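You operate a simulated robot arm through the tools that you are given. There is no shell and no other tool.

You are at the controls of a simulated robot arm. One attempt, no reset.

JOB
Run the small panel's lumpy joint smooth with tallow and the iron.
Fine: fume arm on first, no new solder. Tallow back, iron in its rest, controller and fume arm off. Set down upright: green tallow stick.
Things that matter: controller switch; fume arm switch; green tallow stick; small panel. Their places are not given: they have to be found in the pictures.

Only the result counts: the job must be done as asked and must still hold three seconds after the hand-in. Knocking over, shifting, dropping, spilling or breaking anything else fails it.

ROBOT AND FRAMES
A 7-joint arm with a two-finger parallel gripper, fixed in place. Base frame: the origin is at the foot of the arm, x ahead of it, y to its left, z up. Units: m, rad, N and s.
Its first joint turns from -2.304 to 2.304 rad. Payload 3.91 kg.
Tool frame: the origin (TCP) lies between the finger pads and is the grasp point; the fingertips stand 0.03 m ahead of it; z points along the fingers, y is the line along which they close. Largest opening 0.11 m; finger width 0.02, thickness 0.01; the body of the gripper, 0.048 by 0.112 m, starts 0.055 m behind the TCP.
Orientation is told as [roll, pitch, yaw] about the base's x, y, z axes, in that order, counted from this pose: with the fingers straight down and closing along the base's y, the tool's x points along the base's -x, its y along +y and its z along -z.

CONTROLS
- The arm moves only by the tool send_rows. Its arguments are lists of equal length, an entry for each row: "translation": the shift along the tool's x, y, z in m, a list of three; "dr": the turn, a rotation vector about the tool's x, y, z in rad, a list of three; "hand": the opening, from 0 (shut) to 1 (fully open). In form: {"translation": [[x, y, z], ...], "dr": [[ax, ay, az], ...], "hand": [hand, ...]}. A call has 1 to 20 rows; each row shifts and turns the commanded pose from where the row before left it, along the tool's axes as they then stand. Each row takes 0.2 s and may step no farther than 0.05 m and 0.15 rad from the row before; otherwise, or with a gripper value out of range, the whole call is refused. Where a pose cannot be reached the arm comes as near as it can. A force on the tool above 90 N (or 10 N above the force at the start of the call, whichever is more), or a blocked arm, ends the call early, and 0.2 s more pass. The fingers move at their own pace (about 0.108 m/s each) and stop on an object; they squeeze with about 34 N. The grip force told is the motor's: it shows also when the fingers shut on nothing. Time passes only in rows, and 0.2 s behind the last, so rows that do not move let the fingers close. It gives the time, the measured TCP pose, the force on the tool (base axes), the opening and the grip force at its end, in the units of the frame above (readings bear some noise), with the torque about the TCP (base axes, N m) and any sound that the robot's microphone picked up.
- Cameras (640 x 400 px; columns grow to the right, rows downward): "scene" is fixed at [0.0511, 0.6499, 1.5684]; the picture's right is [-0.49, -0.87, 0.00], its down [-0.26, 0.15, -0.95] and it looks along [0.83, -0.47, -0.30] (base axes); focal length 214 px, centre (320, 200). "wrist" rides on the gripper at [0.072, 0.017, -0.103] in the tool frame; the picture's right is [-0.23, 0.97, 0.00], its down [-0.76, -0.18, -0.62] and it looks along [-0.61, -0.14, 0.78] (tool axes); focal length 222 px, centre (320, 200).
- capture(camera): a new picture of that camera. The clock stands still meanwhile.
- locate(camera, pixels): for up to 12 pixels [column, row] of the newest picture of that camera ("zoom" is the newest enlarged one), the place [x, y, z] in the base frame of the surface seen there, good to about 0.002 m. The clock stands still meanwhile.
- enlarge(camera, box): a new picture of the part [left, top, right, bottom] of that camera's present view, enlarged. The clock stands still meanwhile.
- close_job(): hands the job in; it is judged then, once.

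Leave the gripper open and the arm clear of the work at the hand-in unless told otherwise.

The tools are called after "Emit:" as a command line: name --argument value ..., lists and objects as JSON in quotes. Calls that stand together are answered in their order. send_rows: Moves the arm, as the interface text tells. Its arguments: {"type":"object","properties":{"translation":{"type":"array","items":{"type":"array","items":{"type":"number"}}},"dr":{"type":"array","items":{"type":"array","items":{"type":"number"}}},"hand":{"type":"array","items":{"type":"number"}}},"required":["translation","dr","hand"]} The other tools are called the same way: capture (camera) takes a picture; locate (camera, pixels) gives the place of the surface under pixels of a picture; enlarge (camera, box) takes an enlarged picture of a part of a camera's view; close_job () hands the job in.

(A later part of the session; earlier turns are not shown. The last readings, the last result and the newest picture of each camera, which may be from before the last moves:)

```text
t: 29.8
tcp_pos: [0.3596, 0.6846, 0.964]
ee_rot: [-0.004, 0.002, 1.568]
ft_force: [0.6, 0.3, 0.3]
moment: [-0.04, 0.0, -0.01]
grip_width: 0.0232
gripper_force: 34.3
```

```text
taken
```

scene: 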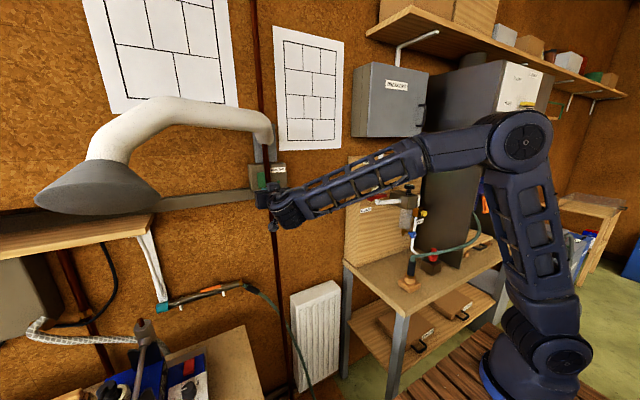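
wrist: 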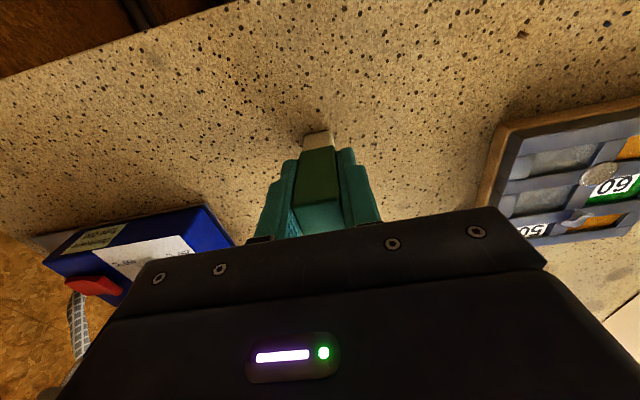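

The stick is held firmly (23 mm, 34 N). I'll lift it 9 cm and carry it over to the lumpy joint at (0.164, 0.783).

Emit:
send_rows --translation '[[0, 0, -0.03], [0, 0, -0.03], [0, 0, -0.03], [-0.0197, 0.0391, 0], [-0.0197, 0.0391, 0], [-0.0197, 0.0391, 0], [-0.0197, 0.0391, 0], [-0.0197, 0.0391, 0], [0, 0, 0]]' --dr '[[0, 0, 0], [0, 0, 0], [0, 0, 0], [0, 0, 0], [0, 0, 0], [0, 0, 0], [0, 0, 0], [0, 0, 0], [0, 0, 0]]' --hand '[0, 0, 0, 0, 0, 0, 0, 0, 0]'

Emit:
capture --camera "wrist"

Emit:
enlarge --camera "wrist" --box '[250, 60, 410, 180]'

```text
t: 31.8
tcp_pos: [0.1623, 0.7819, 1.0521]
ee_rot: [-0.001, 0.001, 1.568]
ft_force: [0.6, -0.6, -0.7]
moment: [-0.02, 0.0, -0.01]
grip_width: 0.0236
gripper_force: 34.1
```

```text
taken
```

wrist: 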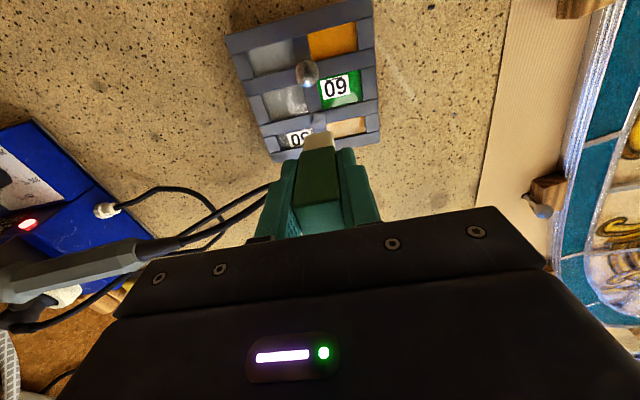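

```text
3.33 times, centred on (330, 120) of wrist
```

zoom: 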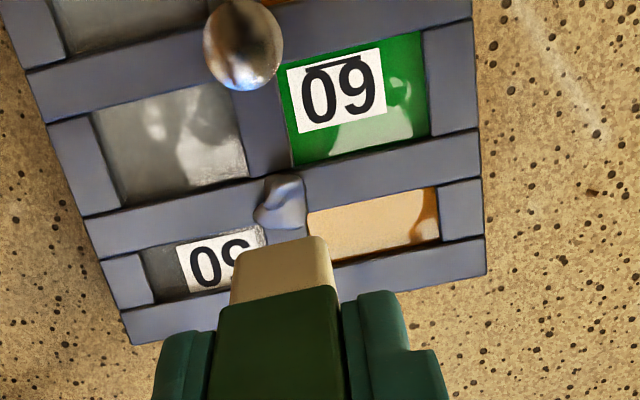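

The cream end sits just above and beyond the lump in the picture. I'll measure the lump once more from here.

Emit:
locate --camera "zoom" --pixels '[[280, 200], [270, 205], [290, 190], [284, 182], [265, 218], [295, 215], [280, 225], [303, 200], [250, 190], [285, 270], [260, 290], [320, 290]]'

```text
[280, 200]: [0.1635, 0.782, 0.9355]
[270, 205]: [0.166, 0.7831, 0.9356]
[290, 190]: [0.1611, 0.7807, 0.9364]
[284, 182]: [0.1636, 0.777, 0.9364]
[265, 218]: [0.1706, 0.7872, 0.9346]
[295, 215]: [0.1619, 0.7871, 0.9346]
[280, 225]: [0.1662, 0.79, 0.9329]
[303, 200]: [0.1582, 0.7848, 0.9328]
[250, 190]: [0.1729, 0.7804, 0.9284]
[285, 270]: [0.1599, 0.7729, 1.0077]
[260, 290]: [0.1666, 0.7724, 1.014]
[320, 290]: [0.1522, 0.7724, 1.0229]
```

The lump's centre is (0.164, 0.784), top at z≈0.937. I'll centre over it and come down to just above, then in fine steps watch the force.

Emit:
send_rows --translation '[[-0.002, -0.0017, 0.02], [0, 0, 0.02], [0, 0, 0.005], [0, 0, 0.003], [0, 0, 0]]' --dr '[[0, 0, 0], [0, 0, 0], [0, 0, 0], [0, 0, 0], [0, 0, 0]]' --hand '[0, 0, 0, 0, 0]'

Emit:
enlarge --camera "wrist" --box '[250, 60, 410, 180]'

```text
t: 33.0
tcp_pos: [0.1657, 0.7847, 1.0046]
ee_rot: [-0.002, 0.002, 1.569]
ft_force: [-0.5, -1.0, -1.1]
moment: [0.01, 0.02, 0.03]
grip_width: 0.0235
gripper_force: 33.9
```

```text
3.33 times, centred on (330, 120) of wrist
```

zoom: 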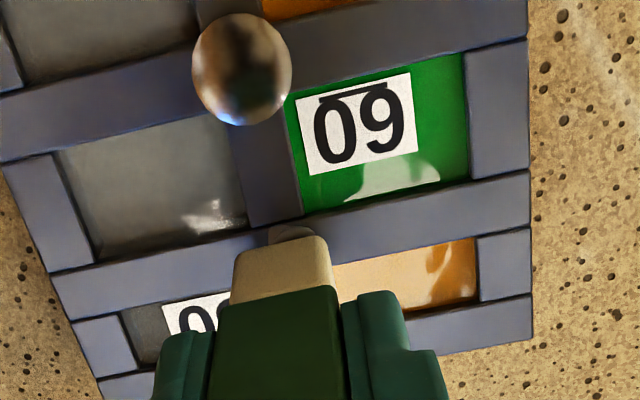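

No contact yet (bottom at about 0.941). I'll step down 1.5 mm at a time.

Emit:
send_rows --translation '[[0, 0, 0.0015], [0, 0, 0.0015], [0, 0, 0]]' --dr '[[0, 0, 0], [0, 0, 0], [0, 0, 0]]' --hand '[0, 0, 0]'

```text
t: 33.8
tcp_pos: [0.1651, 0.7844, 1.002]
ee_rot: [-0.001, 0.002, 1.566]
ft_force: [-0.1, -0.5, 0.3]
moment: [-0.01, 0.0, 0.01]
grip_width: 0.0235
gripper_force: 33.9
```

Emit:
send_rows --translation '[[0, 0, 0.0015], [0, 0, 0]]' --dr '[[0, 0, 0], [0, 0, 0]]' --hand '[0, 0]'

```text
t: 34.4
tcp_pos: [0.1658, 0.7842, 1.002]
ee_rot: [-0.003, 0.001, 1.567]
ft_force: [0.4, -0.7, -0.5]
moment: [0.03, -0.04, 0.0]
grip_width: 0.0237
gripper_force: 34.1
```

Still no force. Another 1.5 mm step.

Emit:
send_rows --translation '[[0, 0, 0.0015], [0, 0, 0]]' --dr '[[0, 0, 0], [0, 0, 0]]' --hand '[0, 0]'

Emit:
enlarge --camera "wrist" --box '[280, 90, 360, 150]'

```text
t: 35.0
tcp_pos: [0.1652, 0.7843, 0.9985]
ee_rot: [-0.001, 0.002, 1.568]
ft_force: [-0.1, -0.2, -1.2]
moment: [-0.03, 0.01, 0.01]
grip_width: 0.0234
gripper_force: 34.3
```

```text
6.67 times, centred on (320, 120) of wrist
```

zoom: 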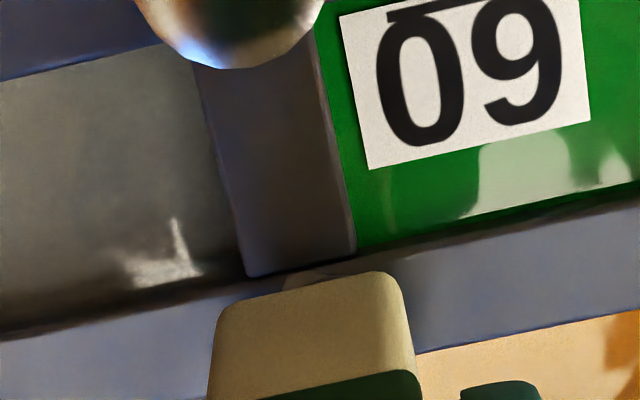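

The stick end is now nearly touching; one more 1 mm step.

Emit:
send_rows --translation '[[0, 0, 0.001], [0, 0, 0]]' --dr '[[0, 0, 0], [0, 0, 0]]' --hand '[0, 0]'

```text
t: 35.6
tcp_pos: [0.1645, 0.7845, 0.9984]
ee_rot: [-0.002, 0.004, 1.567]
ft_force: [0.8, 0.1, -1.1]
moment: [0.0, 0.0, -0.03]
grip_width: 0.0236
gripper_force: 33.8
```

Emit:
send_rows --translation '[[0, 0, 0.001], [0, 0, 0]]' --dr '[[0, 0, 0], [0, 0, 0]]' --hand '[0, 0]'

Emit:
enlarge --camera "wrist" --box '[280, 90, 360, 150]'

```text
t: 36.2
tcp_pos: [0.166, 0.7847, 0.9964]
ee_rot: [-0.001, 0.0, 1.566]
ft_force: [-0.5, -0.5, -0.5]
moment: [-0.01, -0.01, 0.05]
grip_width: 0.0233
gripper_force: 33.7
```

```text
6.67 times, centred on (320, 120) of wrist
```

zoom: 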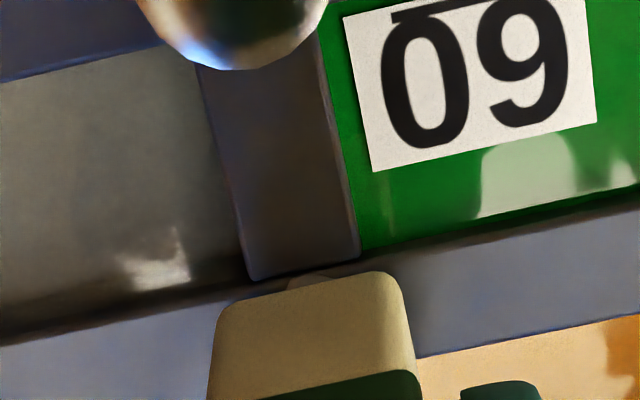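

Still no contact force; continue in 1 mm steps.

Emit:
send_rows --translation '[[0, 0, 0.001], [0, 0, 0.001], [0, 0, 0]]' --dr '[[0, 0, 0], [0, 0, 0], [0, 0, 0]]' --hand '[0, 0, 0]'

Emit:
enlarge --camera "wrist" --box '[280, 90, 360, 150]'

```text
t: 37.0
tcp_pos: [0.1648, 0.7838, 0.996]
ee_rot: [-0.003, 0.003, 1.568]
ft_force: [0.2, -0.1, -0.3]
moment: [0.0, 0.0, 0.02]
grip_width: 0.0235
gripper_force: 34.2
```

```text
6.67 times, centred on (320, 120) of wrist
```

zoom: 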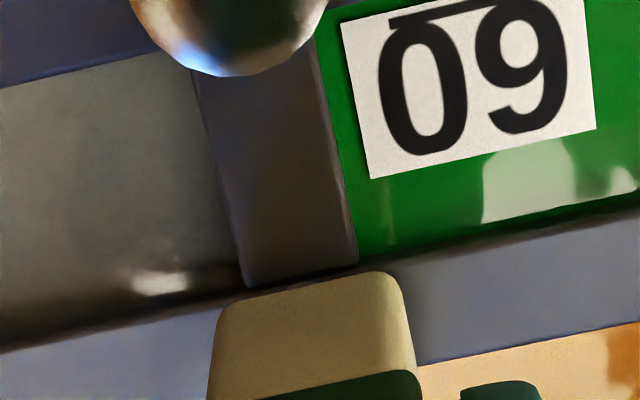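

Emit:
send_rows --translation '[[0, 0, 0.001], [0, 0, 0], [0, 0, 0]]' --dr '[[0, 0, 0], [0, 0, 0], [0, 0, 0]]' --hand '[0, 0, 0]'

```text
t: 37.8
tcp_pos: [0.1657, 0.7847, 0.9943]
ee_rot: [-0.002, 0.002, 1.566]
ft_force: [-0.5, 0.1, 1.1]
moment: [-0.02, 0.0, -0.02]
grip_width: 0.0231
gripper_force: 34.3
```

Emit:
send_rows --translation '[[0, 0, 0.001], [0, 0, 0], [0, 0, 0]]' --dr '[[0, 0, 0], [0, 0, 0], [0, 0, 0]]' --hand '[0, 0, 0]'

Emit:
capture --camera "wrist"

Emit:
enlarge --camera "wrist" --box '[280, 90, 360, 150]'

```text
t: 38.6
tcp_pos: [0.1649, 0.7839, 0.9919]
ee_rot: [-0.001, 0.002, 1.567]
ft_force: [0.4, 0.3, -1.1]
moment: [-0.01, 0.01, 0.01]
grip_width: 0.0234
gripper_force: 34.3
```

```text
taken
```

wrist: 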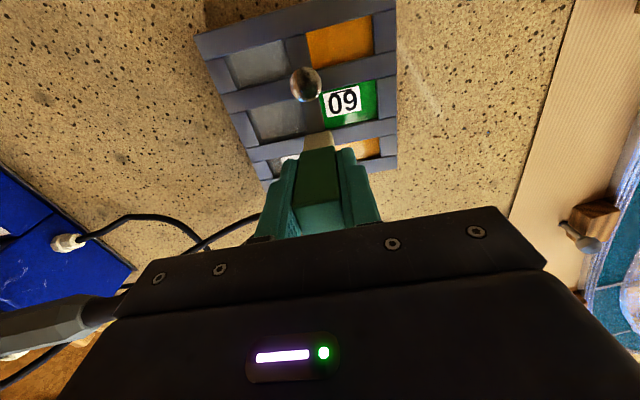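

```text
6.67 times, centred on (320, 120) of wrist
```

zoom: 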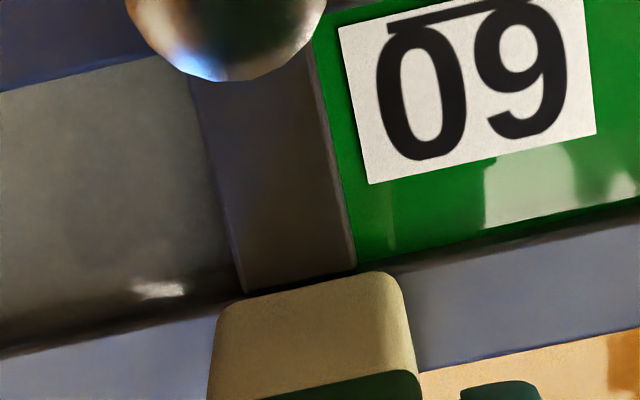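

The end is now right on the joint (bottom ≈0.928). One more millimetre, and then I'll lift to look at whether the joint has been greased.

Emit:
send_rows --translation '[[0, 0, 0.001], [0, 0, 0], [0, 0, 0]]' --dr '[[0, 0, 0], [0, 0, 0], [0, 0, 0]]' --hand '[0, 0, 0]'

```text
t: 39.4
tcp_pos: [0.1662, 0.7837, 0.9922]
ee_rot: [-0.001, -0.001, 1.568]
ft_force: [1.0, 0.2, -0.1]
moment: [0.02, -0.01, -0.03]
grip_width: 0.0235
gripper_force: 33.9
```

Emit:
send_rows --translation '[[0, 0, 0.001], [0, 0, 0], [0, 0, 0]]' --dr '[[0, 0, 0], [0, 0, 0], [0, 0, 0]]' --hand '[0, 0, 0]'

```text
t: 40.2
tcp_pos: [0.165, 0.7844, 0.9909]
ee_rot: [-0.001, 0.0, 1.567]
ft_force: [1.0, 0.4, 9.3]
moment: [0.02, 0.0, 0.0]
grip_width: 0.0236
gripper_force: 33.7
```

Contact now: 9 N upward on the stick. I'll hold it there for about a second, then lift 6 cm and look at the joint.

Emit:
send_rows --translation '[[0, 0, 0], [0, 0, 0], [0, 0, 0], [0, 0, 0], [0, 0, 0], [0, 0, -0.005], [0, 0, -0.025], [0, 0, -0.03], [0.02, 0, 0], [0.02, 0, 0], [0, 0, 0]]' --dr '[[0, 0, 0], [0, 0, 0], [0, 0, 0], [0, 0, 0], [0, 0, 0], [0, 0, 0], [0, 0, 0], [0, 0, 0], [0, 0, 0], [0, 0, 0], [0, 0, 0]]' --hand '[0, 0, 0, 0, 0, 0, 0, 0, 0, 0, 0]'

Emit:
capture --camera "wrist"

```text
t: 42.6
tcp_pos: [0.1658, 0.7431, 1.0509]
ee_rot: [-0.001, 0.001, 1.567]
ft_force: [-0.5, 0.7, 0.1]
moment: [0.04, 0.0, -0.03]
grip_width: 0.0236
gripper_force: 34.5
```

```text
taken
```

wrist: 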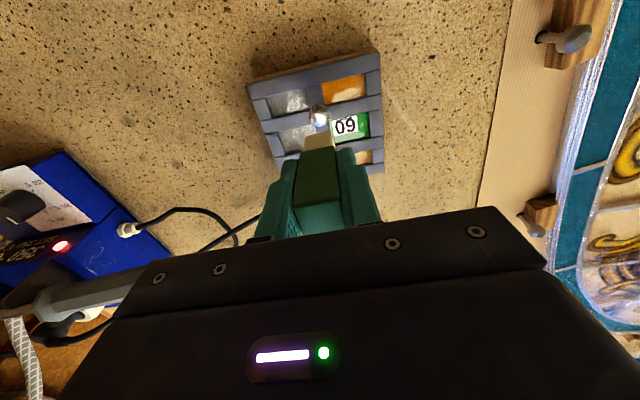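

The stick hides the joint from here; I'll shift 7 cm in +y so the joint shows above the stick in the picture.

Emit:
send_rows --translation '[[-0.035, 0, 0], [-0.035, 0, 0], [0, 0, 0]]' --dr '[[0, 0, 0], [0, 0, 0], [0, 0, 0]]' --hand '[0, 0, 0]'

Emit:
enlarge --camera "wrist" --box '[280, 50, 380, 140]'

```text
t: 43.4
tcp_pos: [0.1655, 0.8146, 1.0503]
ee_rot: [-0.002, 0.002, 1.569]
ft_force: [0.1, 0.4, -0.5]
moment: [0.04, -0.01, 0.0]
grip_width: 0.0236
gripper_force: 34.2
```

```text
4.44 times, centred on (330, 95) of wrist
```

zoom: 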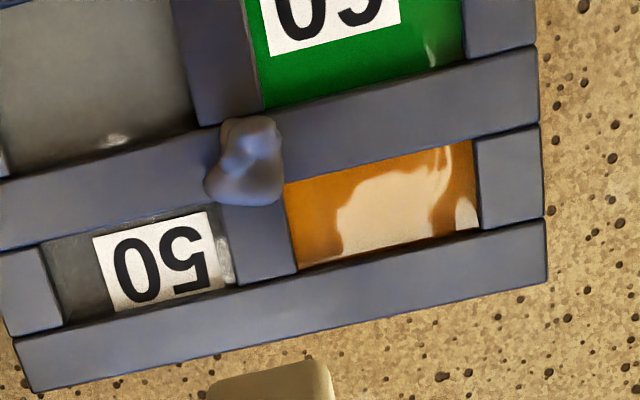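

The lump now looks warmer and waxy compared with before. To compare fairly I'll return to the same viewpoint as earlier (above the joint) and look.

Emit:
send_rows --translation '[[0.0325, 0.003, 0], [0, 0, 0]]' --dr '[[0, 0, 0], [0, 0, 0]]' --hand '[0, 0]'

Emit:
enlarge --camera "wrist" --box '[250, 60, 410, 180]'

```text
t: 44.0
tcp_pos: [0.1617, 0.7809, 1.0504]
ee_rot: [-0.001, 0.001, 1.566]
ft_force: [-0.8, 0.5, -0.7]
moment: [0.02, 0.0, 0.02]
grip_width: 0.0233
gripper_force: 34.2
```

```text
3.33 times, centred on (330, 120) of wrist
```

zoom: 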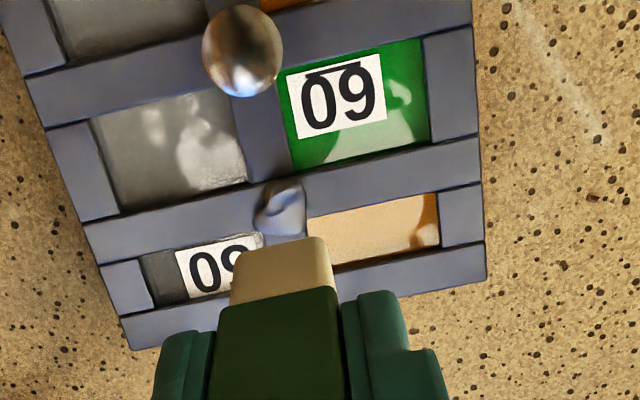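

At this viewpoint the lump looks much as before, and the panel hasn't moved. To be sure the tallow is on, I'll go back to light contact and gently rub a few millimetres back and forth over the joint.

Emit:
send_rows --translation '[[-0.0025, -0.003, 0.03], [0, 0, 0.025], [0, 0, 0.0047], [0, 0, 0], [0.004, 0, 0], [-0.004, 0, 0], [-0.004, 0, 0], [0.004, 0, 0], [0, 0.004, 0], [0, -0.004, 0], [0, -0.004, 0], [0, 0.004, 0], [0, 0, 0]]' --dr '[[0, 0, 0], [0, 0, 0], [0, 0, 0], [0, 0, 0], [0, 0, 0], [0, 0, 0], [0, 0, 0], [0, 0, 0], [0, 0, 0], [0, 0, 0], [0, 0, 0], [0, 0, 0], [0, 0, 0]]' --hand '[0, 0, 0, 0, 0, 0, 0, 0, 0, 0, 0, 0, 0]'

```text
t: 46.8
tcp_pos: [0.1653, 0.7829, 0.991]
ee_rot: [0.0, 0.0, 1.568]
ft_force: [0.0, -0.7, 0.5]
moment: [-0.01, 0.0, 0.01]
grip_width: 0.0235
gripper_force: 34.1
```

Force is near zero here. I'll press 0.7 mm more and repeat the small rub, reading the force.

Emit:
send_rows --translation '[[0, 0, 0.0007], [0, 0, 0], [0.004, 0, 0], [-0.004, 0, 0], [-0.004, 0, 0], [0.004, 0, 0], [0, 0.004, 0], [0, -0.004, 0], [0, -0.004, 0], [0, 0.004, 0], [0.004, 0, 0], [-0.004, 0, 0], [-0.004, 0, 0], [0.004, 0, 0], [0, 0, 0]]' --dr '[[0, 0, 0], [0, 0, 0], [0, 0, 0], [0, 0, 0], [0, 0, 0], [0, 0, 0], [0, 0, 0], [0, 0, 0], [0, 0, 0], [0, 0, 0], [0, 0, 0], [0, 0, 0], [0, 0, 0], [0, 0, 0], [0, 0, 0]]' --hand '[0, 0, 0, 0, 0, 0, 0, 0, 0, 0, 0, 0, 0, 0, 0]'

```text
t: 50.0
tcp_pos: [0.1651, 0.7846, 0.9908]
ee_rot: [-0.002, -0.003, 1.568]
ft_force: [-1.3, 7.9, 19.3]
moment: [0.54, 0.07, -0.02]
grip_width: 0.0232
gripper_force: 33.8
```

There's now 19 N of contact and some drag, so that was a real rub. I'll lift 6 cm and look at the joint again.

Emit:
send_rows --translation '[[0, 0, -0.005], [0, 0, -0.025], [0, 0, -0.03], [0.0025, 0.003, 0], [0, 0, 0]]' --dr '[[0, 0, 0], [0, 0, 0], [0, 0, 0], [0, 0, 0], [0, 0, 0]]' --hand '[0, 0, 0, 0, 0]'

Emit:
enlarge --camera "wrist" --box '[250, 60, 410, 180]'

Emit:
enlarge --camera "wrist" --box '[280, 95, 360, 145]'

```text
t: 51.2
tcp_pos: [0.1627, 0.7819, 1.0505]
ee_rot: [-0.002, 0.002, 1.569]
ft_force: [0.4, -0.9, -0.5]
moment: [0.02, 0.0, -0.01]
grip_width: 0.0235
gripper_force: 34.0
```

```text
3.33 times, centred on (330, 120) of wrist
```

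zoom: 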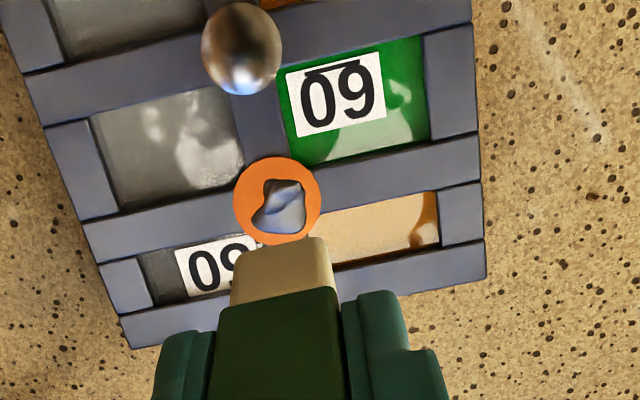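

```text
8.00 times, centred on (320, 120) of wrist
```

zoom: 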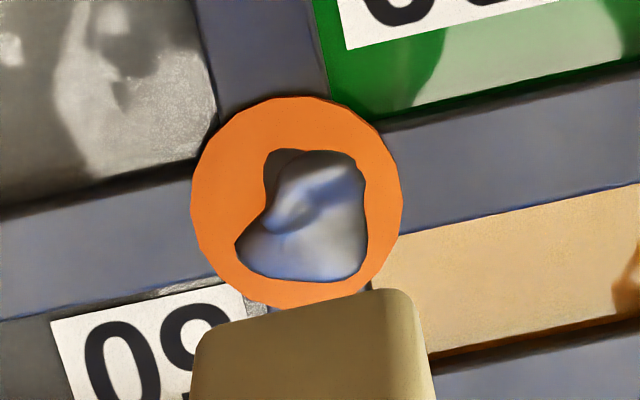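

A tallow film (the disc around the lump at zoom (300,200)) now shows on the joint; the rub worked. Now I'll carry the stick back to its place at (0.3596, 0.6846).

Emit:
send_rows --translation '[[0, 0, -0.01], [0.01946, -0.03938, 0], [0.01946, -0.03938, 0], [0.01946, -0.03938, 0], [0.01946, -0.03938, 0], [0.01946, -0.03938, 0], [0, 0, 0.03], [0, 0, 0.03], [0, 0, 0]]' --dr '[[0, 0, 0], [0, 0, 0], [0, 0, 0], [0, 0, 0], [0, 0, 0], [0, 0, 0], [0, 0, 0], [0, 0, 0], [0, 0, 0]]' --hand '[0, 0, 0, 0, 0, 0, 0, 0, 0]'

Emit:
capture --camera "wrist"

```text
t: 53.2
tcp_pos: [0.3593, 0.684, 1.0017]
ee_rot: [-0.001, 0.002, 1.568]
ft_force: [0.0, -0.4, -0.7]
moment: [0.01, 0.02, 0.0]
grip_width: 0.0235
gripper_force: 33.8
```

```text
taken
```

wrist: 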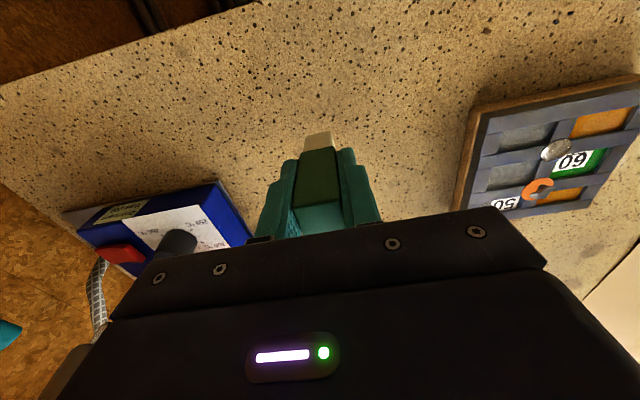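

The stick is over its place. I'll lower it 3.4 cm, then feel for the bench.

Emit:
send_rows --translation '[[0, 0, 0.02], [0, 0, 0.012], [0, 0, 0.003], [0, 0, 0]]' --dr '[[0, 0, 0], [0, 0, 0], [0, 0, 0], [0, 0, 0]]' --hand '[0, 0, 0, 0]'

```text
t: 54.2
tcp_pos: [0.36, 0.6851, 0.9666]
ee_rot: [-0.002, 0.003, 1.568]
ft_force: [0.3, 0.1, -0.1]
moment: [0.0, 0.02, -0.01]
grip_width: 0.0235
gripper_force: 33.8
```

Emit:
send_rows --translation '[[0, 0, 0.001], [0, 0, 0.001], [0, 0, 0]]' --dr '[[0, 0, 0], [0, 0, 0], [0, 0, 0]]' --hand '[0, 0, 0]'

```text
t: 55.0
tcp_pos: [0.3601, 0.6839, 0.9633]
ee_rot: [-0.001, 0.001, 1.57]
ft_force: [0.4, 0.4, -1.0]
moment: [-0.01, -0.03, -0.02]
grip_width: 0.0234
gripper_force: 34.4
```

No contact yet at z≈0.964. Another 1 mm.

Emit:
send_rows --translation '[[0, 0, 0.001], [0, 0, 0], [0, 0, 0]]' --dr '[[0, 0, 0], [0, 0, 0], [0, 0, 0]]' --hand '[0, 0, 0]'

```text
t: 55.8
tcp_pos: [0.359, 0.6841, 0.9646]
ee_rot: [0.0, 0.001, 1.567]
ft_force: [-0.4, -0.2, 3.6]
moment: [0.0, 0.02, 0.0]
grip_width: 0.0233
gripper_force: 33.7
```

The bench is felt (3.6 N). I'll open the fingers and rise straight up.

Emit:
send_rows --translation '[[0, 0, 0], [0, 0, 0], [0, 0, 0], [0, 0, -0.02], [0, 0, -0.04], [0, 0, -0.04], [0, 0, -0.04], [0, 0, 0]]' --dr '[[0, 0, 0], [0, 0, 0], [0, 0, 0], [0, 0, 0], [0, 0, 0], [0, 0, 0], [0, 0, 0], [0, 0, 0]]' --hand '[0.6, 0.6, 0.6, 0.6, 0.6, 0.6, 0.6, 0.6]'

Emit:
capture --camera "wrist"

Emit:
enlarge --camera "wrist" --box '[270, 70, 400, 170]'

```text
t: 57.6
tcp_pos: [0.3582, 0.6838, 1.1033]
ee_rot: [-0.001, 0.002, 1.568]
ft_force: [-0.1, -0.5, -0.4]
moment: [0.03, 0.02, 0.02]
grip_width: 0.066
gripper_force: 0.0
```

```text
taken
```

wrist: 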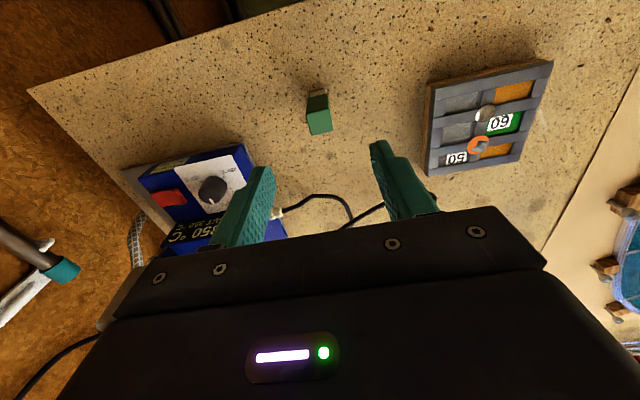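

```text
4.00 times, centred on (335, 120) of wrist
```

zoom: 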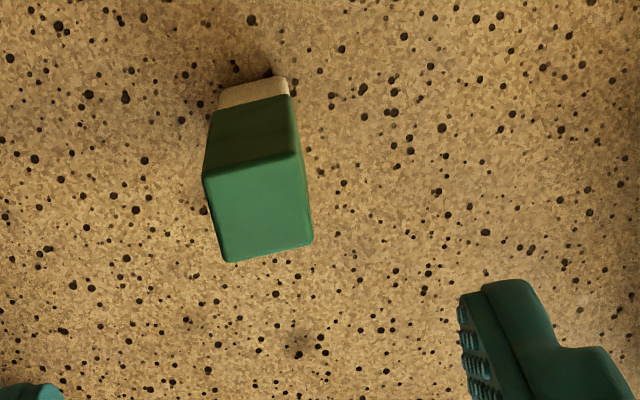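

The tallow stick stands upright in its place. Next is the iron. I'll rise to z≈1.20, turn the tool back to yaw 0 (fingers closing along y, across the iron's handle) and look down at the handle from about (0.36, 0.80).

Emit:
send_rows --translation '[[0, 0, -0.033], [0, 0, -0.033], [0, 0, -0.033], [0, 0, 0], [0, 0, 0], [0, 0, 0], [0, 0, 0], [0, 0, 0], [0, 0, 0], [0, 0, 0], [0, 0, 0], [0, 0, 0], [0, 0, 0], [0, 0, 0], [0, 0.04, 0], [0, 0.04, 0], [0, 0.036, 0], [0, 0, 0]]' --dr '[[0, 0, 0], [0, 0, 0], [0, 0, 0], [0, 0, 0.1427], [0, 0, 0.1427], [0, 0, 0.1427], [0, 0, 0.1427], [0, 0, 0.1427], [0, 0, 0.1427], [0, 0, 0.1427], [0, 0, 0.1427], [0, 0, 0.1427], [0, 0, 0.1427], [0, 0, 0.1427], [0, 0, 0], [0, 0, 0], [0, 0, 0], [0, 0, 0]]' --hand '[0.7, 0.7, 0.7, 0.7, 0.7, 0.7, 0.7, 0.7, 0.7, 0.7, 0.7, 0.7, 0.7, 0.7, 0.7, 0.7, 0.7, 0.7]'

Emit:
capture --camera "wrist"

Emit:
capture --camera "scene"

```text
t: 61.4
tcp_pos: [0.3588, 0.8014, 1.2014]
ee_rot: [-0.001, -0.002, -0.002]
ft_force: [0.1, 0.1, -1.3]
moment: [0.01, 0.0, -0.01]
grip_width: 0.0771
gripper_force: 0.0
```

```text
taken
```

wrist: 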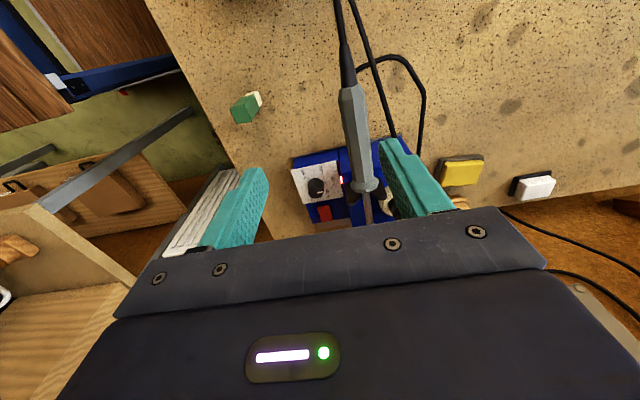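

```text
taken
```

scene: 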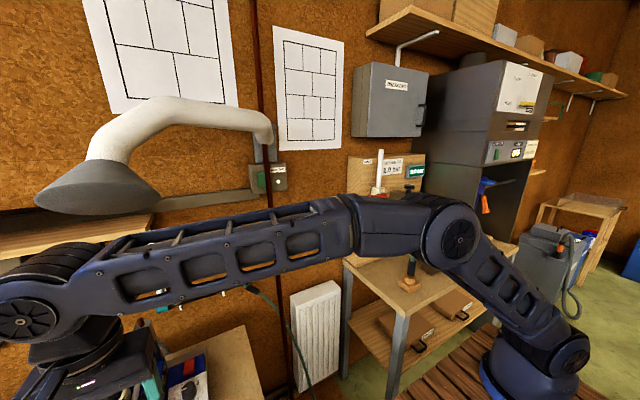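

I can see the handle from (350,88) down to (365,185), with the shaft beyond. I'll enlarge and measure along it and the cable near it.

Emit:
enlarge --camera "wrist" --box '[280, 60, 440, 220]'

Emit:
locate --camera "wrist" --pixels '[[348, 75], [351, 95], [354, 115], [357, 135], [360, 155], [363, 175], [366, 200], [345, 120], [365, 118], [350, 160], [371, 155], [390, 110]]'

```text
2.50 times, centred on (360, 140) of wrist
```

zoom: 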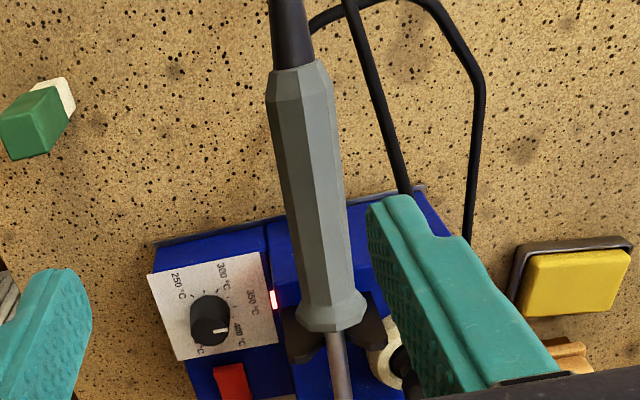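

```text
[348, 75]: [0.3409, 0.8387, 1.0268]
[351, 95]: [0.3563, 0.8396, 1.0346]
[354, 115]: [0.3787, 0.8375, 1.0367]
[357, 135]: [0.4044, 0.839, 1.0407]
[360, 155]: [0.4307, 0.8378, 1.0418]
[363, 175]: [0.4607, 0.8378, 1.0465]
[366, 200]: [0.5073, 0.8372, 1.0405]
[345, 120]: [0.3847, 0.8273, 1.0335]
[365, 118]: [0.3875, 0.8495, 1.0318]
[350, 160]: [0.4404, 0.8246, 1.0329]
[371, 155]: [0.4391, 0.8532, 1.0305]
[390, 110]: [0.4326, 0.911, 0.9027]
```

Emit:
locate --camera "zoom" --pixels '[[360, 40], [372, 80], [383, 118], [393, 150], [402, 180], [335, 14], [440, 20], [480, 90], [472, 200], [395, 200], [350, 205], [262, 235]]'

Emit:
enlarge --camera "wrist" --box '[300, 0, 440, 140]'

```text
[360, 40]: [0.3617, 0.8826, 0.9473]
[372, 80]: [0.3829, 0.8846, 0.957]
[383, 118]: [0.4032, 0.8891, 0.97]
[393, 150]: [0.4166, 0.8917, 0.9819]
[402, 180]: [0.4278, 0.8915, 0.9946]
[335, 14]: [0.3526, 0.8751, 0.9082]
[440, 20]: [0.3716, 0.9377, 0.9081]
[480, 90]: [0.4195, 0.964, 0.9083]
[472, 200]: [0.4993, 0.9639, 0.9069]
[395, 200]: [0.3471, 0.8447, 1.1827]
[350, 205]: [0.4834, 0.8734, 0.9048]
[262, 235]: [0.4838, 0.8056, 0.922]
```

```text
2.86 times, centred on (370, 70) of wrist
```

zoom: 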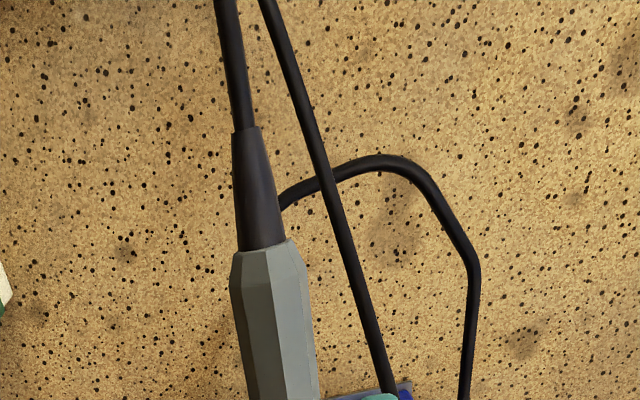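

I'll check how much room there is between the wrist of the arm and the hood by locating points on the arm in the scene picture.

Emit:
locate --camera "scene" --pixels '[[25, 320], [50, 255], [75, 262], [110, 285], [110, 240], [130, 310], [150, 210], [40, 200], [90, 335], [140, 345], [200, 220], [250, 210]]'

Emit:
enlarge --camera "scene" --box '[0, 160, 240, 400]'

```text
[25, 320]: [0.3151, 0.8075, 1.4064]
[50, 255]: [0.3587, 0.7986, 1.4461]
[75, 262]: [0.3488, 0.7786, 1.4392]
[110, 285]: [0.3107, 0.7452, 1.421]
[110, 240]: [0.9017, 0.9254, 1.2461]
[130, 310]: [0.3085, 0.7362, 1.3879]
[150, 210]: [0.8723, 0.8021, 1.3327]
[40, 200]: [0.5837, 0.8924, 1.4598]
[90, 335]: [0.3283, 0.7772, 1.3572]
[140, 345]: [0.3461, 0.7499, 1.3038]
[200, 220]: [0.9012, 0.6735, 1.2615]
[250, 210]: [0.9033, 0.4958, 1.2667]
```

```text
1.67 times, centred on (120, 280) of scene
```

zoom: 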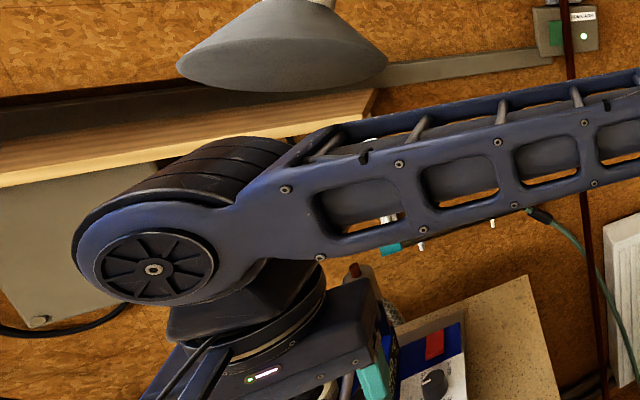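

The wrist joint tops out about 0.26 m above the TCP, so handling the iron at TCP z up to 1.13 stays under the hood rim (z≈1.43). I'll go to above the handle at (0.433, 0.8385, 1.11) with a 55 mm opening and check alignment.

Emit:
send_rows --translation '[[-0.0247, 0.0124, 0.0305], [-0.0247, 0.0124, 0.0305], [-0.0248, 0.0123, 0.0305], [0, 0, 0]]' --dr '[[0, 0, 0], [0, 0, 0], [0, 0, 0], [0, 0, 0]]' --hand '[0.5, 0.5, 0.5, 0.5]'

Emit:
capture --camera "wrist"

Emit:
enlarge --camera "wrist" --box '[230, 40, 430, 240]'

```text
t: 62.4
tcp_pos: [0.4353, 0.8376, 1.111]
ee_rot: [-0.002, -0.001, -0.002]
ft_force: [0.6, 0.0, 0.0]
moment: [-0.04, 0.0, -0.01]
grip_width: 0.0553
gripper_force: 0.1
```

```text
taken
```

wrist: 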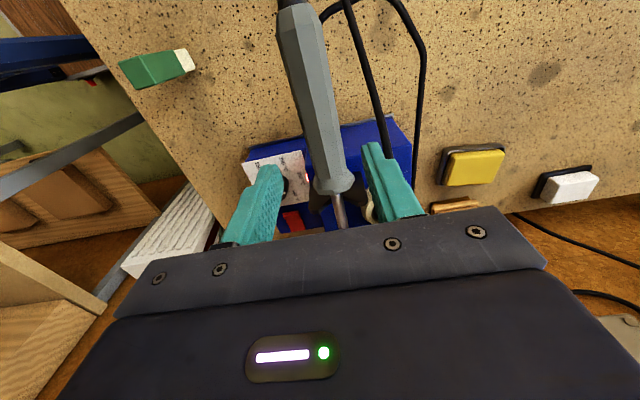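

```text
2.00 times, centred on (330, 140) of wrist
```

zoom: 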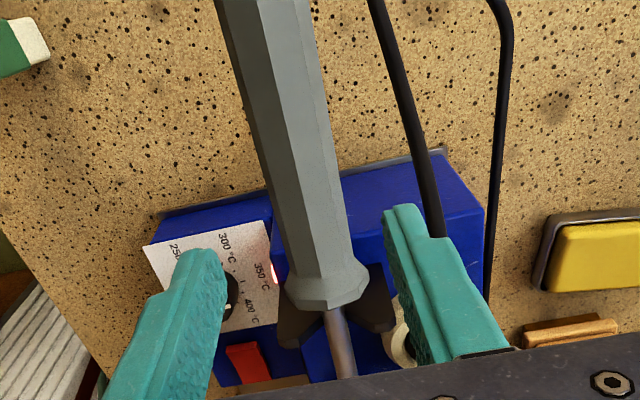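

The fingers straddle the handle evenly. I'll lower 8.3 cm to z≈1.028 and close on the handle.

Emit:
send_rows --translation '[[0, 0, 0.03], [0, 0, 0.03], [0, 0, 0.015], [0, 0, 0.008], [0, 0, 0]]' --dr '[[0, 0, 0], [0, 0, 0], [0, 0, 0], [0, 0, 0], [0, 0, 0]]' --hand '[0.5, 0.5, 0.5, 0.5, 0.5]'

Emit:
capture --camera "wrist"

```text
t: 63.6
tcp_pos: [0.4338, 0.8374, 1.0285]
ee_rot: [-0.002, -0.001, -0.002]
ft_force: [-0.2, -0.3, 0.2]
moment: [0.02, 0.01, 0.03]
grip_width: 0.0552
gripper_force: 0.1
```

```text
taken
```

wrist: 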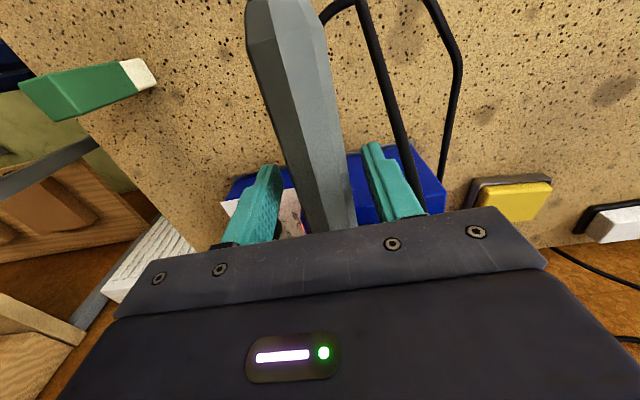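

The handle lies between the fingers. I'll close now and read the grip.

Emit:
send_rows --translation '[[0, 0, 0], [0, 0, 0], [0, 0, 0], [0, 0, 0]]' --dr '[[0, 0, 0], [0, 0, 0], [0, 0, 0], [0, 0, 0]]' --hand '[0, 0, 0, 0]'

Emit:
capture --camera "wrist"

```text
t: 64.6
tcp_pos: [0.4327, 0.8371, 1.0271]
ee_rot: [0.0, -0.001, -0.001]
ft_force: [-0.2, 16.0, 6.4]
moment: [-0.04, -0.18, 0.91]
grip_width: 0.0304
gripper_force: 34.0
```

```text
taken
```

wrist: 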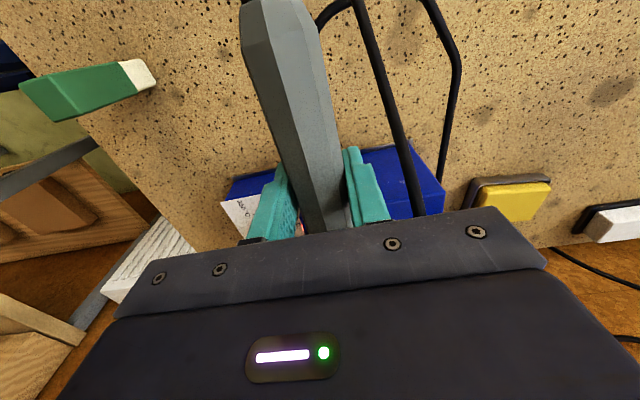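

Gripped at 30 mm, but there's a 16 N side load: the handle sits about 1 mm further to +y than my grip. I'll ease 1.2 mm to +y before lifting.

Emit:
send_rows --translation '[[0, 0.0012, 0], [0, 0, 0], [0, 0, 0]]' --dr '[[0, 0, 0], [0, 0, 0], [0, 0, 0]]' --hand '[0, 0, 0]'

```text
t: 65.4
tcp_pos: [0.4334, 0.8384, 1.0282]
ee_rot: [-0.001, -0.001, -0.001]
ft_force: [-2.9, 5.2, 5.9]
moment: [-0.04, -0.3, 0.23]
grip_width: 0.0304
gripper_force: 34.3
```

Side load is down to 5 N. Now I'll lift slowly 3 cm and check the readings.

Emit:
send_rows --translation '[[0, 0.0003, -0.005], [0, 0, -0.005], [0, 0, -0.01], [0, 0, -0.01], [0, 0, 0]]' --dr '[[0, 0, 0], [0, 0, 0], [0, 0, 0], [0, 0, 0], [0, 0, 0]]' --hand '[0, 0, 0, 0, 0]'

Emit:
capture --camera "wrist"

Emit:
enlarge --camera "scene" --box '[0, 200, 240, 400]'

```text
t: 66.6
tcp_pos: [0.4342, 0.8387, 1.0584]
ee_rot: [-0.001, -0.001, -0.003]
ft_force: [0.2, 0.2, -4.2]
moment: [0.02, 0.56, -0.01]
grip_width: 0.0306
gripper_force: 33.7
```

```text
taken
```

wrist: 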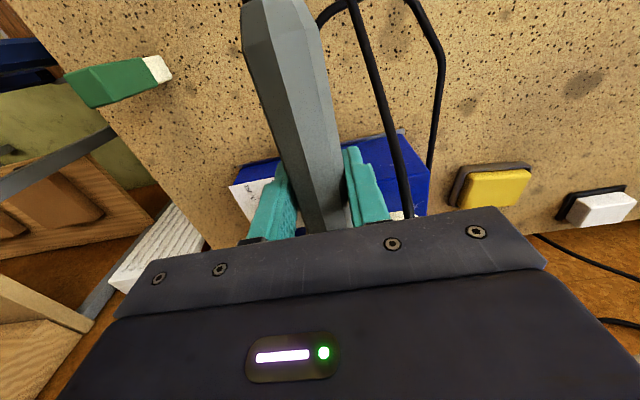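

```text
2.00 times, centred on (120, 300) of scene
```

zoom: 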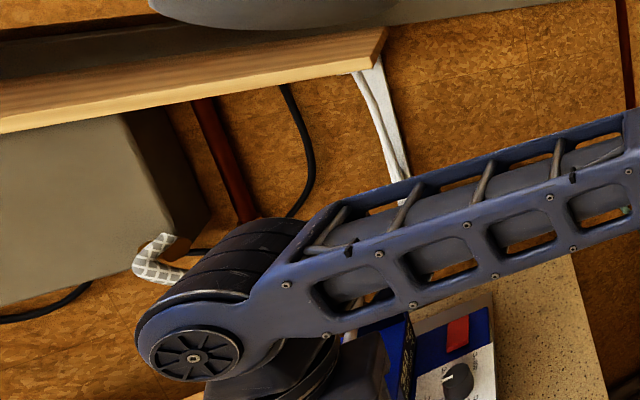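

The iron is held (about 4 N weight, 0.56 N m from the head, no slipping seen). I'll lift another 7 cm gently to z≈1.13 so the head clears the brackets.

Emit:
send_rows --translation '[[0, 0, -0.015], [0, 0, -0.02], [0, 0, -0.02], [0, 0, -0.015], [0, 0, 0]]' --dr '[[0, 0, 0], [0, 0, 0], [0, 0, 0], [0, 0, 0], [0, 0, 0]]' --hand '[0, 0, 0, 0, 0]'

Emit:
capture --camera "wrist"

Emit:
capture --camera "scene"

```text
t: 67.8
tcp_pos: [0.4329, 0.8389, 1.1275]
ee_rot: [-0.004, -0.003, -0.002]
ft_force: [-0.1, 0.3, -5.0]
moment: [0.01, 0.59, -0.02]
grip_width: 0.0301
gripper_force: 34.0
```

```text
taken
```

wrist: 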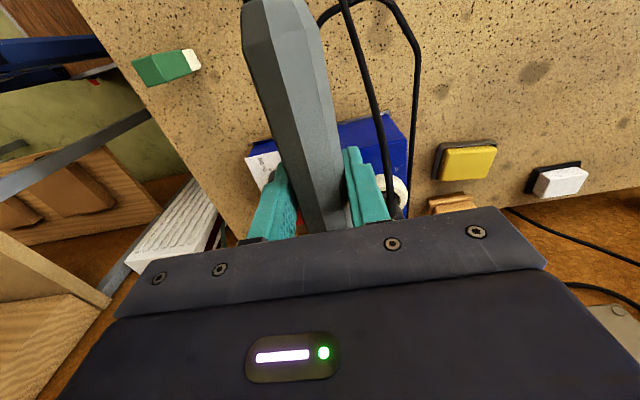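

```text
taken
```

scene: 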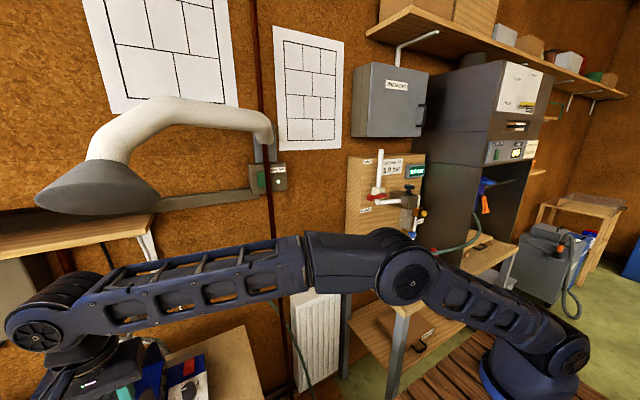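

All steady. I'll move the iron away from the station in −x/−y to about (0.20, 0.60), one centimetre higher, keeping its direction.

Emit:
send_rows --translation '[[0, 0, -0.01], [0.0233, -0.0239, 0], [0.0233, -0.0239, 0], [0.0233, -0.0239, 0], [0.0233, -0.0239, 0], [0.0233, -0.0239, 0], [0.0233, -0.0239, 0], [0.0233, -0.0239, 0], [0.0233, -0.0239, 0], [0.0233, -0.0239, 0], [0.0233, -0.0239, 0], [0, 0, 0]]' --dr '[[0, 0, 0], [0, 0, 0], [0, 0, 0], [0, 0, 0], [0, 0, 0], [0, 0, 0], [0, 0, 0], [0, 0, 0], [0, 0, 0], [0, 0, 0], [0, 0, 0], [0, 0, 0]]' --hand '[0, 0, 0, 0, 0, 0, 0, 0, 0, 0, 0, 0]'

Emit:
capture --camera "wrist"

Emit:
capture --camera "scene"

```text
t: 70.4
tcp_pos: [0.2003, 0.6012, 1.137]
ee_rot: [-0.002, -0.002, -0.001]
ft_force: [0.0, -0.4, -4.0]
moment: [0.0, 0.56, -0.02]
grip_width: 0.0303
gripper_force: 34.2
```

```text
taken
```

wrist: 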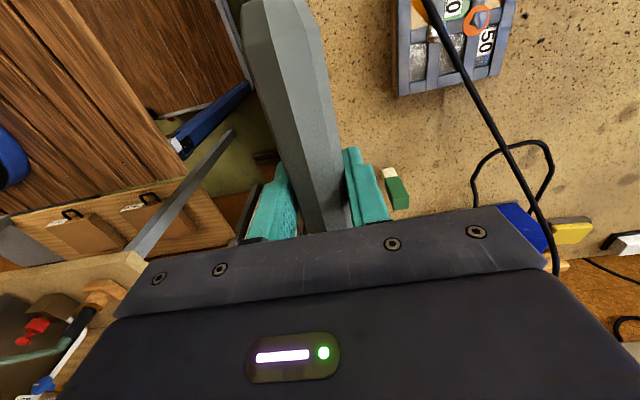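

```text
taken
```

scene: 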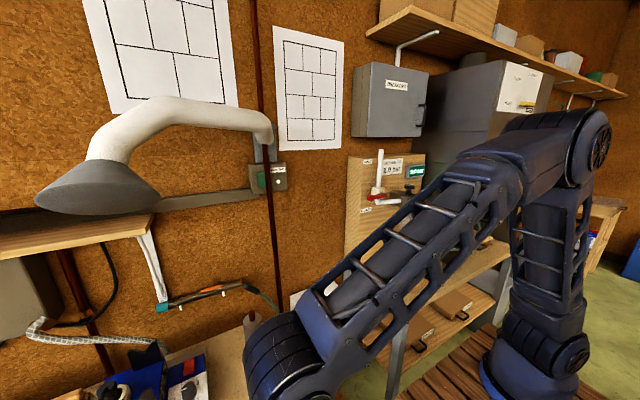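

The cable follows freely and the weight reading is unchanged. Now I'll yaw the iron slowly by +90° so the head points to +y, over the panel side.

Emit:
send_rows --translation '[[0, 0, 0], [0, 0, 0], [0, 0, 0], [0, 0, 0], [0, 0, 0], [0, 0, 0], [0, 0, 0], [0, 0, 0], [0, 0, 0], [0, 0, 0], [0, 0, 0], [0, 0, 0], [0, 0, 0], [0, 0, 0], [0, 0, 0], [0, 0, 0], [0, 0, 0]]' --dr '[[0, 0, -0.0982], [0, 0, -0.0982], [0, 0, -0.0982], [0, 0, -0.0982], [0, 0, -0.0982], [0, 0, -0.0982], [0, 0, -0.0982], [0, 0, -0.0982], [0, 0, -0.0982], [0, 0, -0.0982], [0, 0, -0.0982], [0, 0, -0.0982], [0, 0, -0.0982], [0, 0, -0.0982], [0, 0, -0.0982], [0, 0, -0.0982], [0, 0, 0]]' --hand '[0, 0, 0, 0, 0, 0, 0, 0, 0, 0, 0, 0, 0, 0, 0, 0, 0]'

Emit:
capture --camera "wrist"

Emit:
capture --camera "scene"

```text
t: 74.0
tcp_pos: [0.199, 0.6002, 1.1377]
ee_rot: [-0.002, 0.002, 1.57]
ft_force: [0.5, 0.6, -3.5]
moment: [-0.56, -0.02, 0.0]
grip_width: 0.0303
gripper_force: 33.7
```

```text
taken
```

wrist: 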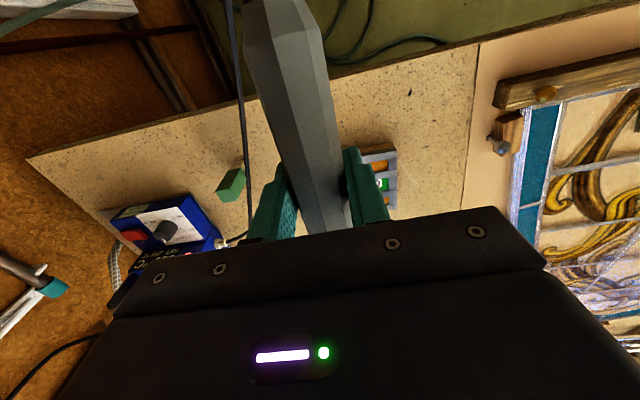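

```text
taken
```

scene: 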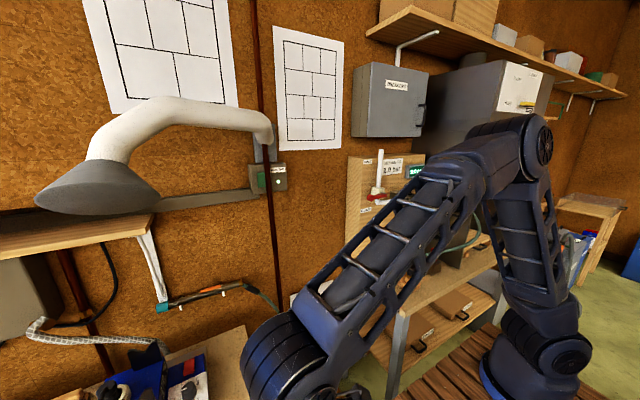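

The iron's bit is hidden from both cameras here. Before working I want its exact offset from the grip, so I'll carry it to where the scene camera can see it: TCP about (0.50, 0.33, 1.39), same direction, free air.

Emit:
send_rows --translation '[[0.0193, -0.0214, -0.0179], [0.0193, -0.0214, -0.0179], [0.0193, -0.0214, -0.0179], [0.0193, -0.0214, -0.0179], [0.0193, -0.0214, -0.0179], [0.0193, -0.0214, -0.0179], [0.0193, -0.0214, -0.0179], [0.0193, -0.0214, -0.0179], [0.0193, -0.0214, -0.0179], [0.0193, -0.0214, -0.0179], [0.0193, -0.0214, -0.0179], [0.0193, -0.0214, -0.0179], [0.0193, -0.0214, -0.0179], [0.0193, -0.0214, -0.0179], [0, 0, 0]]' --dr '[[0, 0, 0], [0, 0, 0], [0, 0, 0], [0, 0, 0], [0, 0, 0], [0, 0, 0], [0, 0, 0], [0, 0, 0], [0, 0, 0], [0, 0, 0], [0, 0, 0], [0, 0, 0], [0, 0, 0], [0, 0, 0], [0, 0, 0]]' --hand '[0, 0, 0, 0, 0, 0, 0, 0, 0, 0, 0, 0, 0, 0, 0]'

Emit:
capture --camera "scene"

```text
t: 77.2
tcp_pos: [0.4998, 0.3298, 1.3884]
ee_rot: [0.0, 0.001, 1.57]
ft_force: [0.8, 0.1, -4.5]
moment: [-0.54, -0.01, 0.02]
grip_width: 0.0302
gripper_force: 33.6
```

```text
taken
```

scene: 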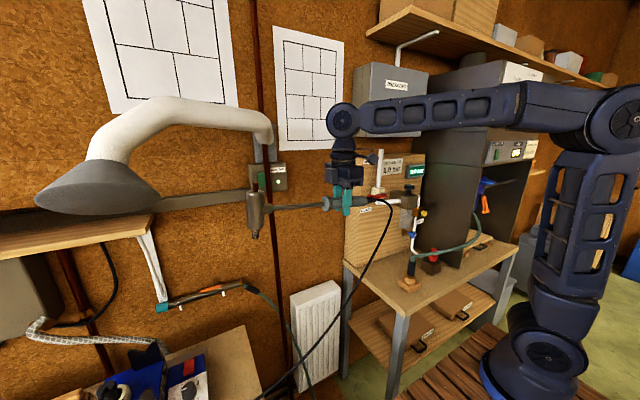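

The iron is clearly visible: head at about (255,210), bit pointing down at (255,237). I'll enlarge it.

Emit:
enlarge --camera "scene" --box '[230, 165, 360, 245]'

Emit:
enlarge --camera "scene" --box '[235, 175, 285, 245]'

```text
4.92 times, centred on (295, 205) of scene
```

zoom: 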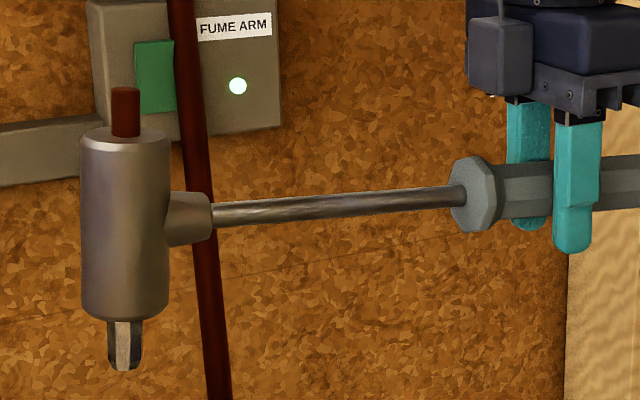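

```text
5.71 times, centred on (260, 210) of scene
```

zoom: 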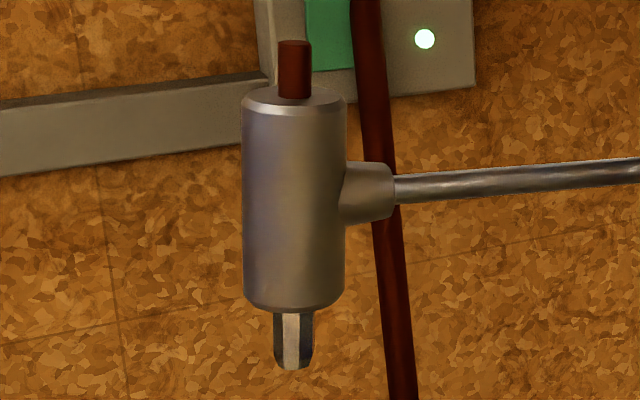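

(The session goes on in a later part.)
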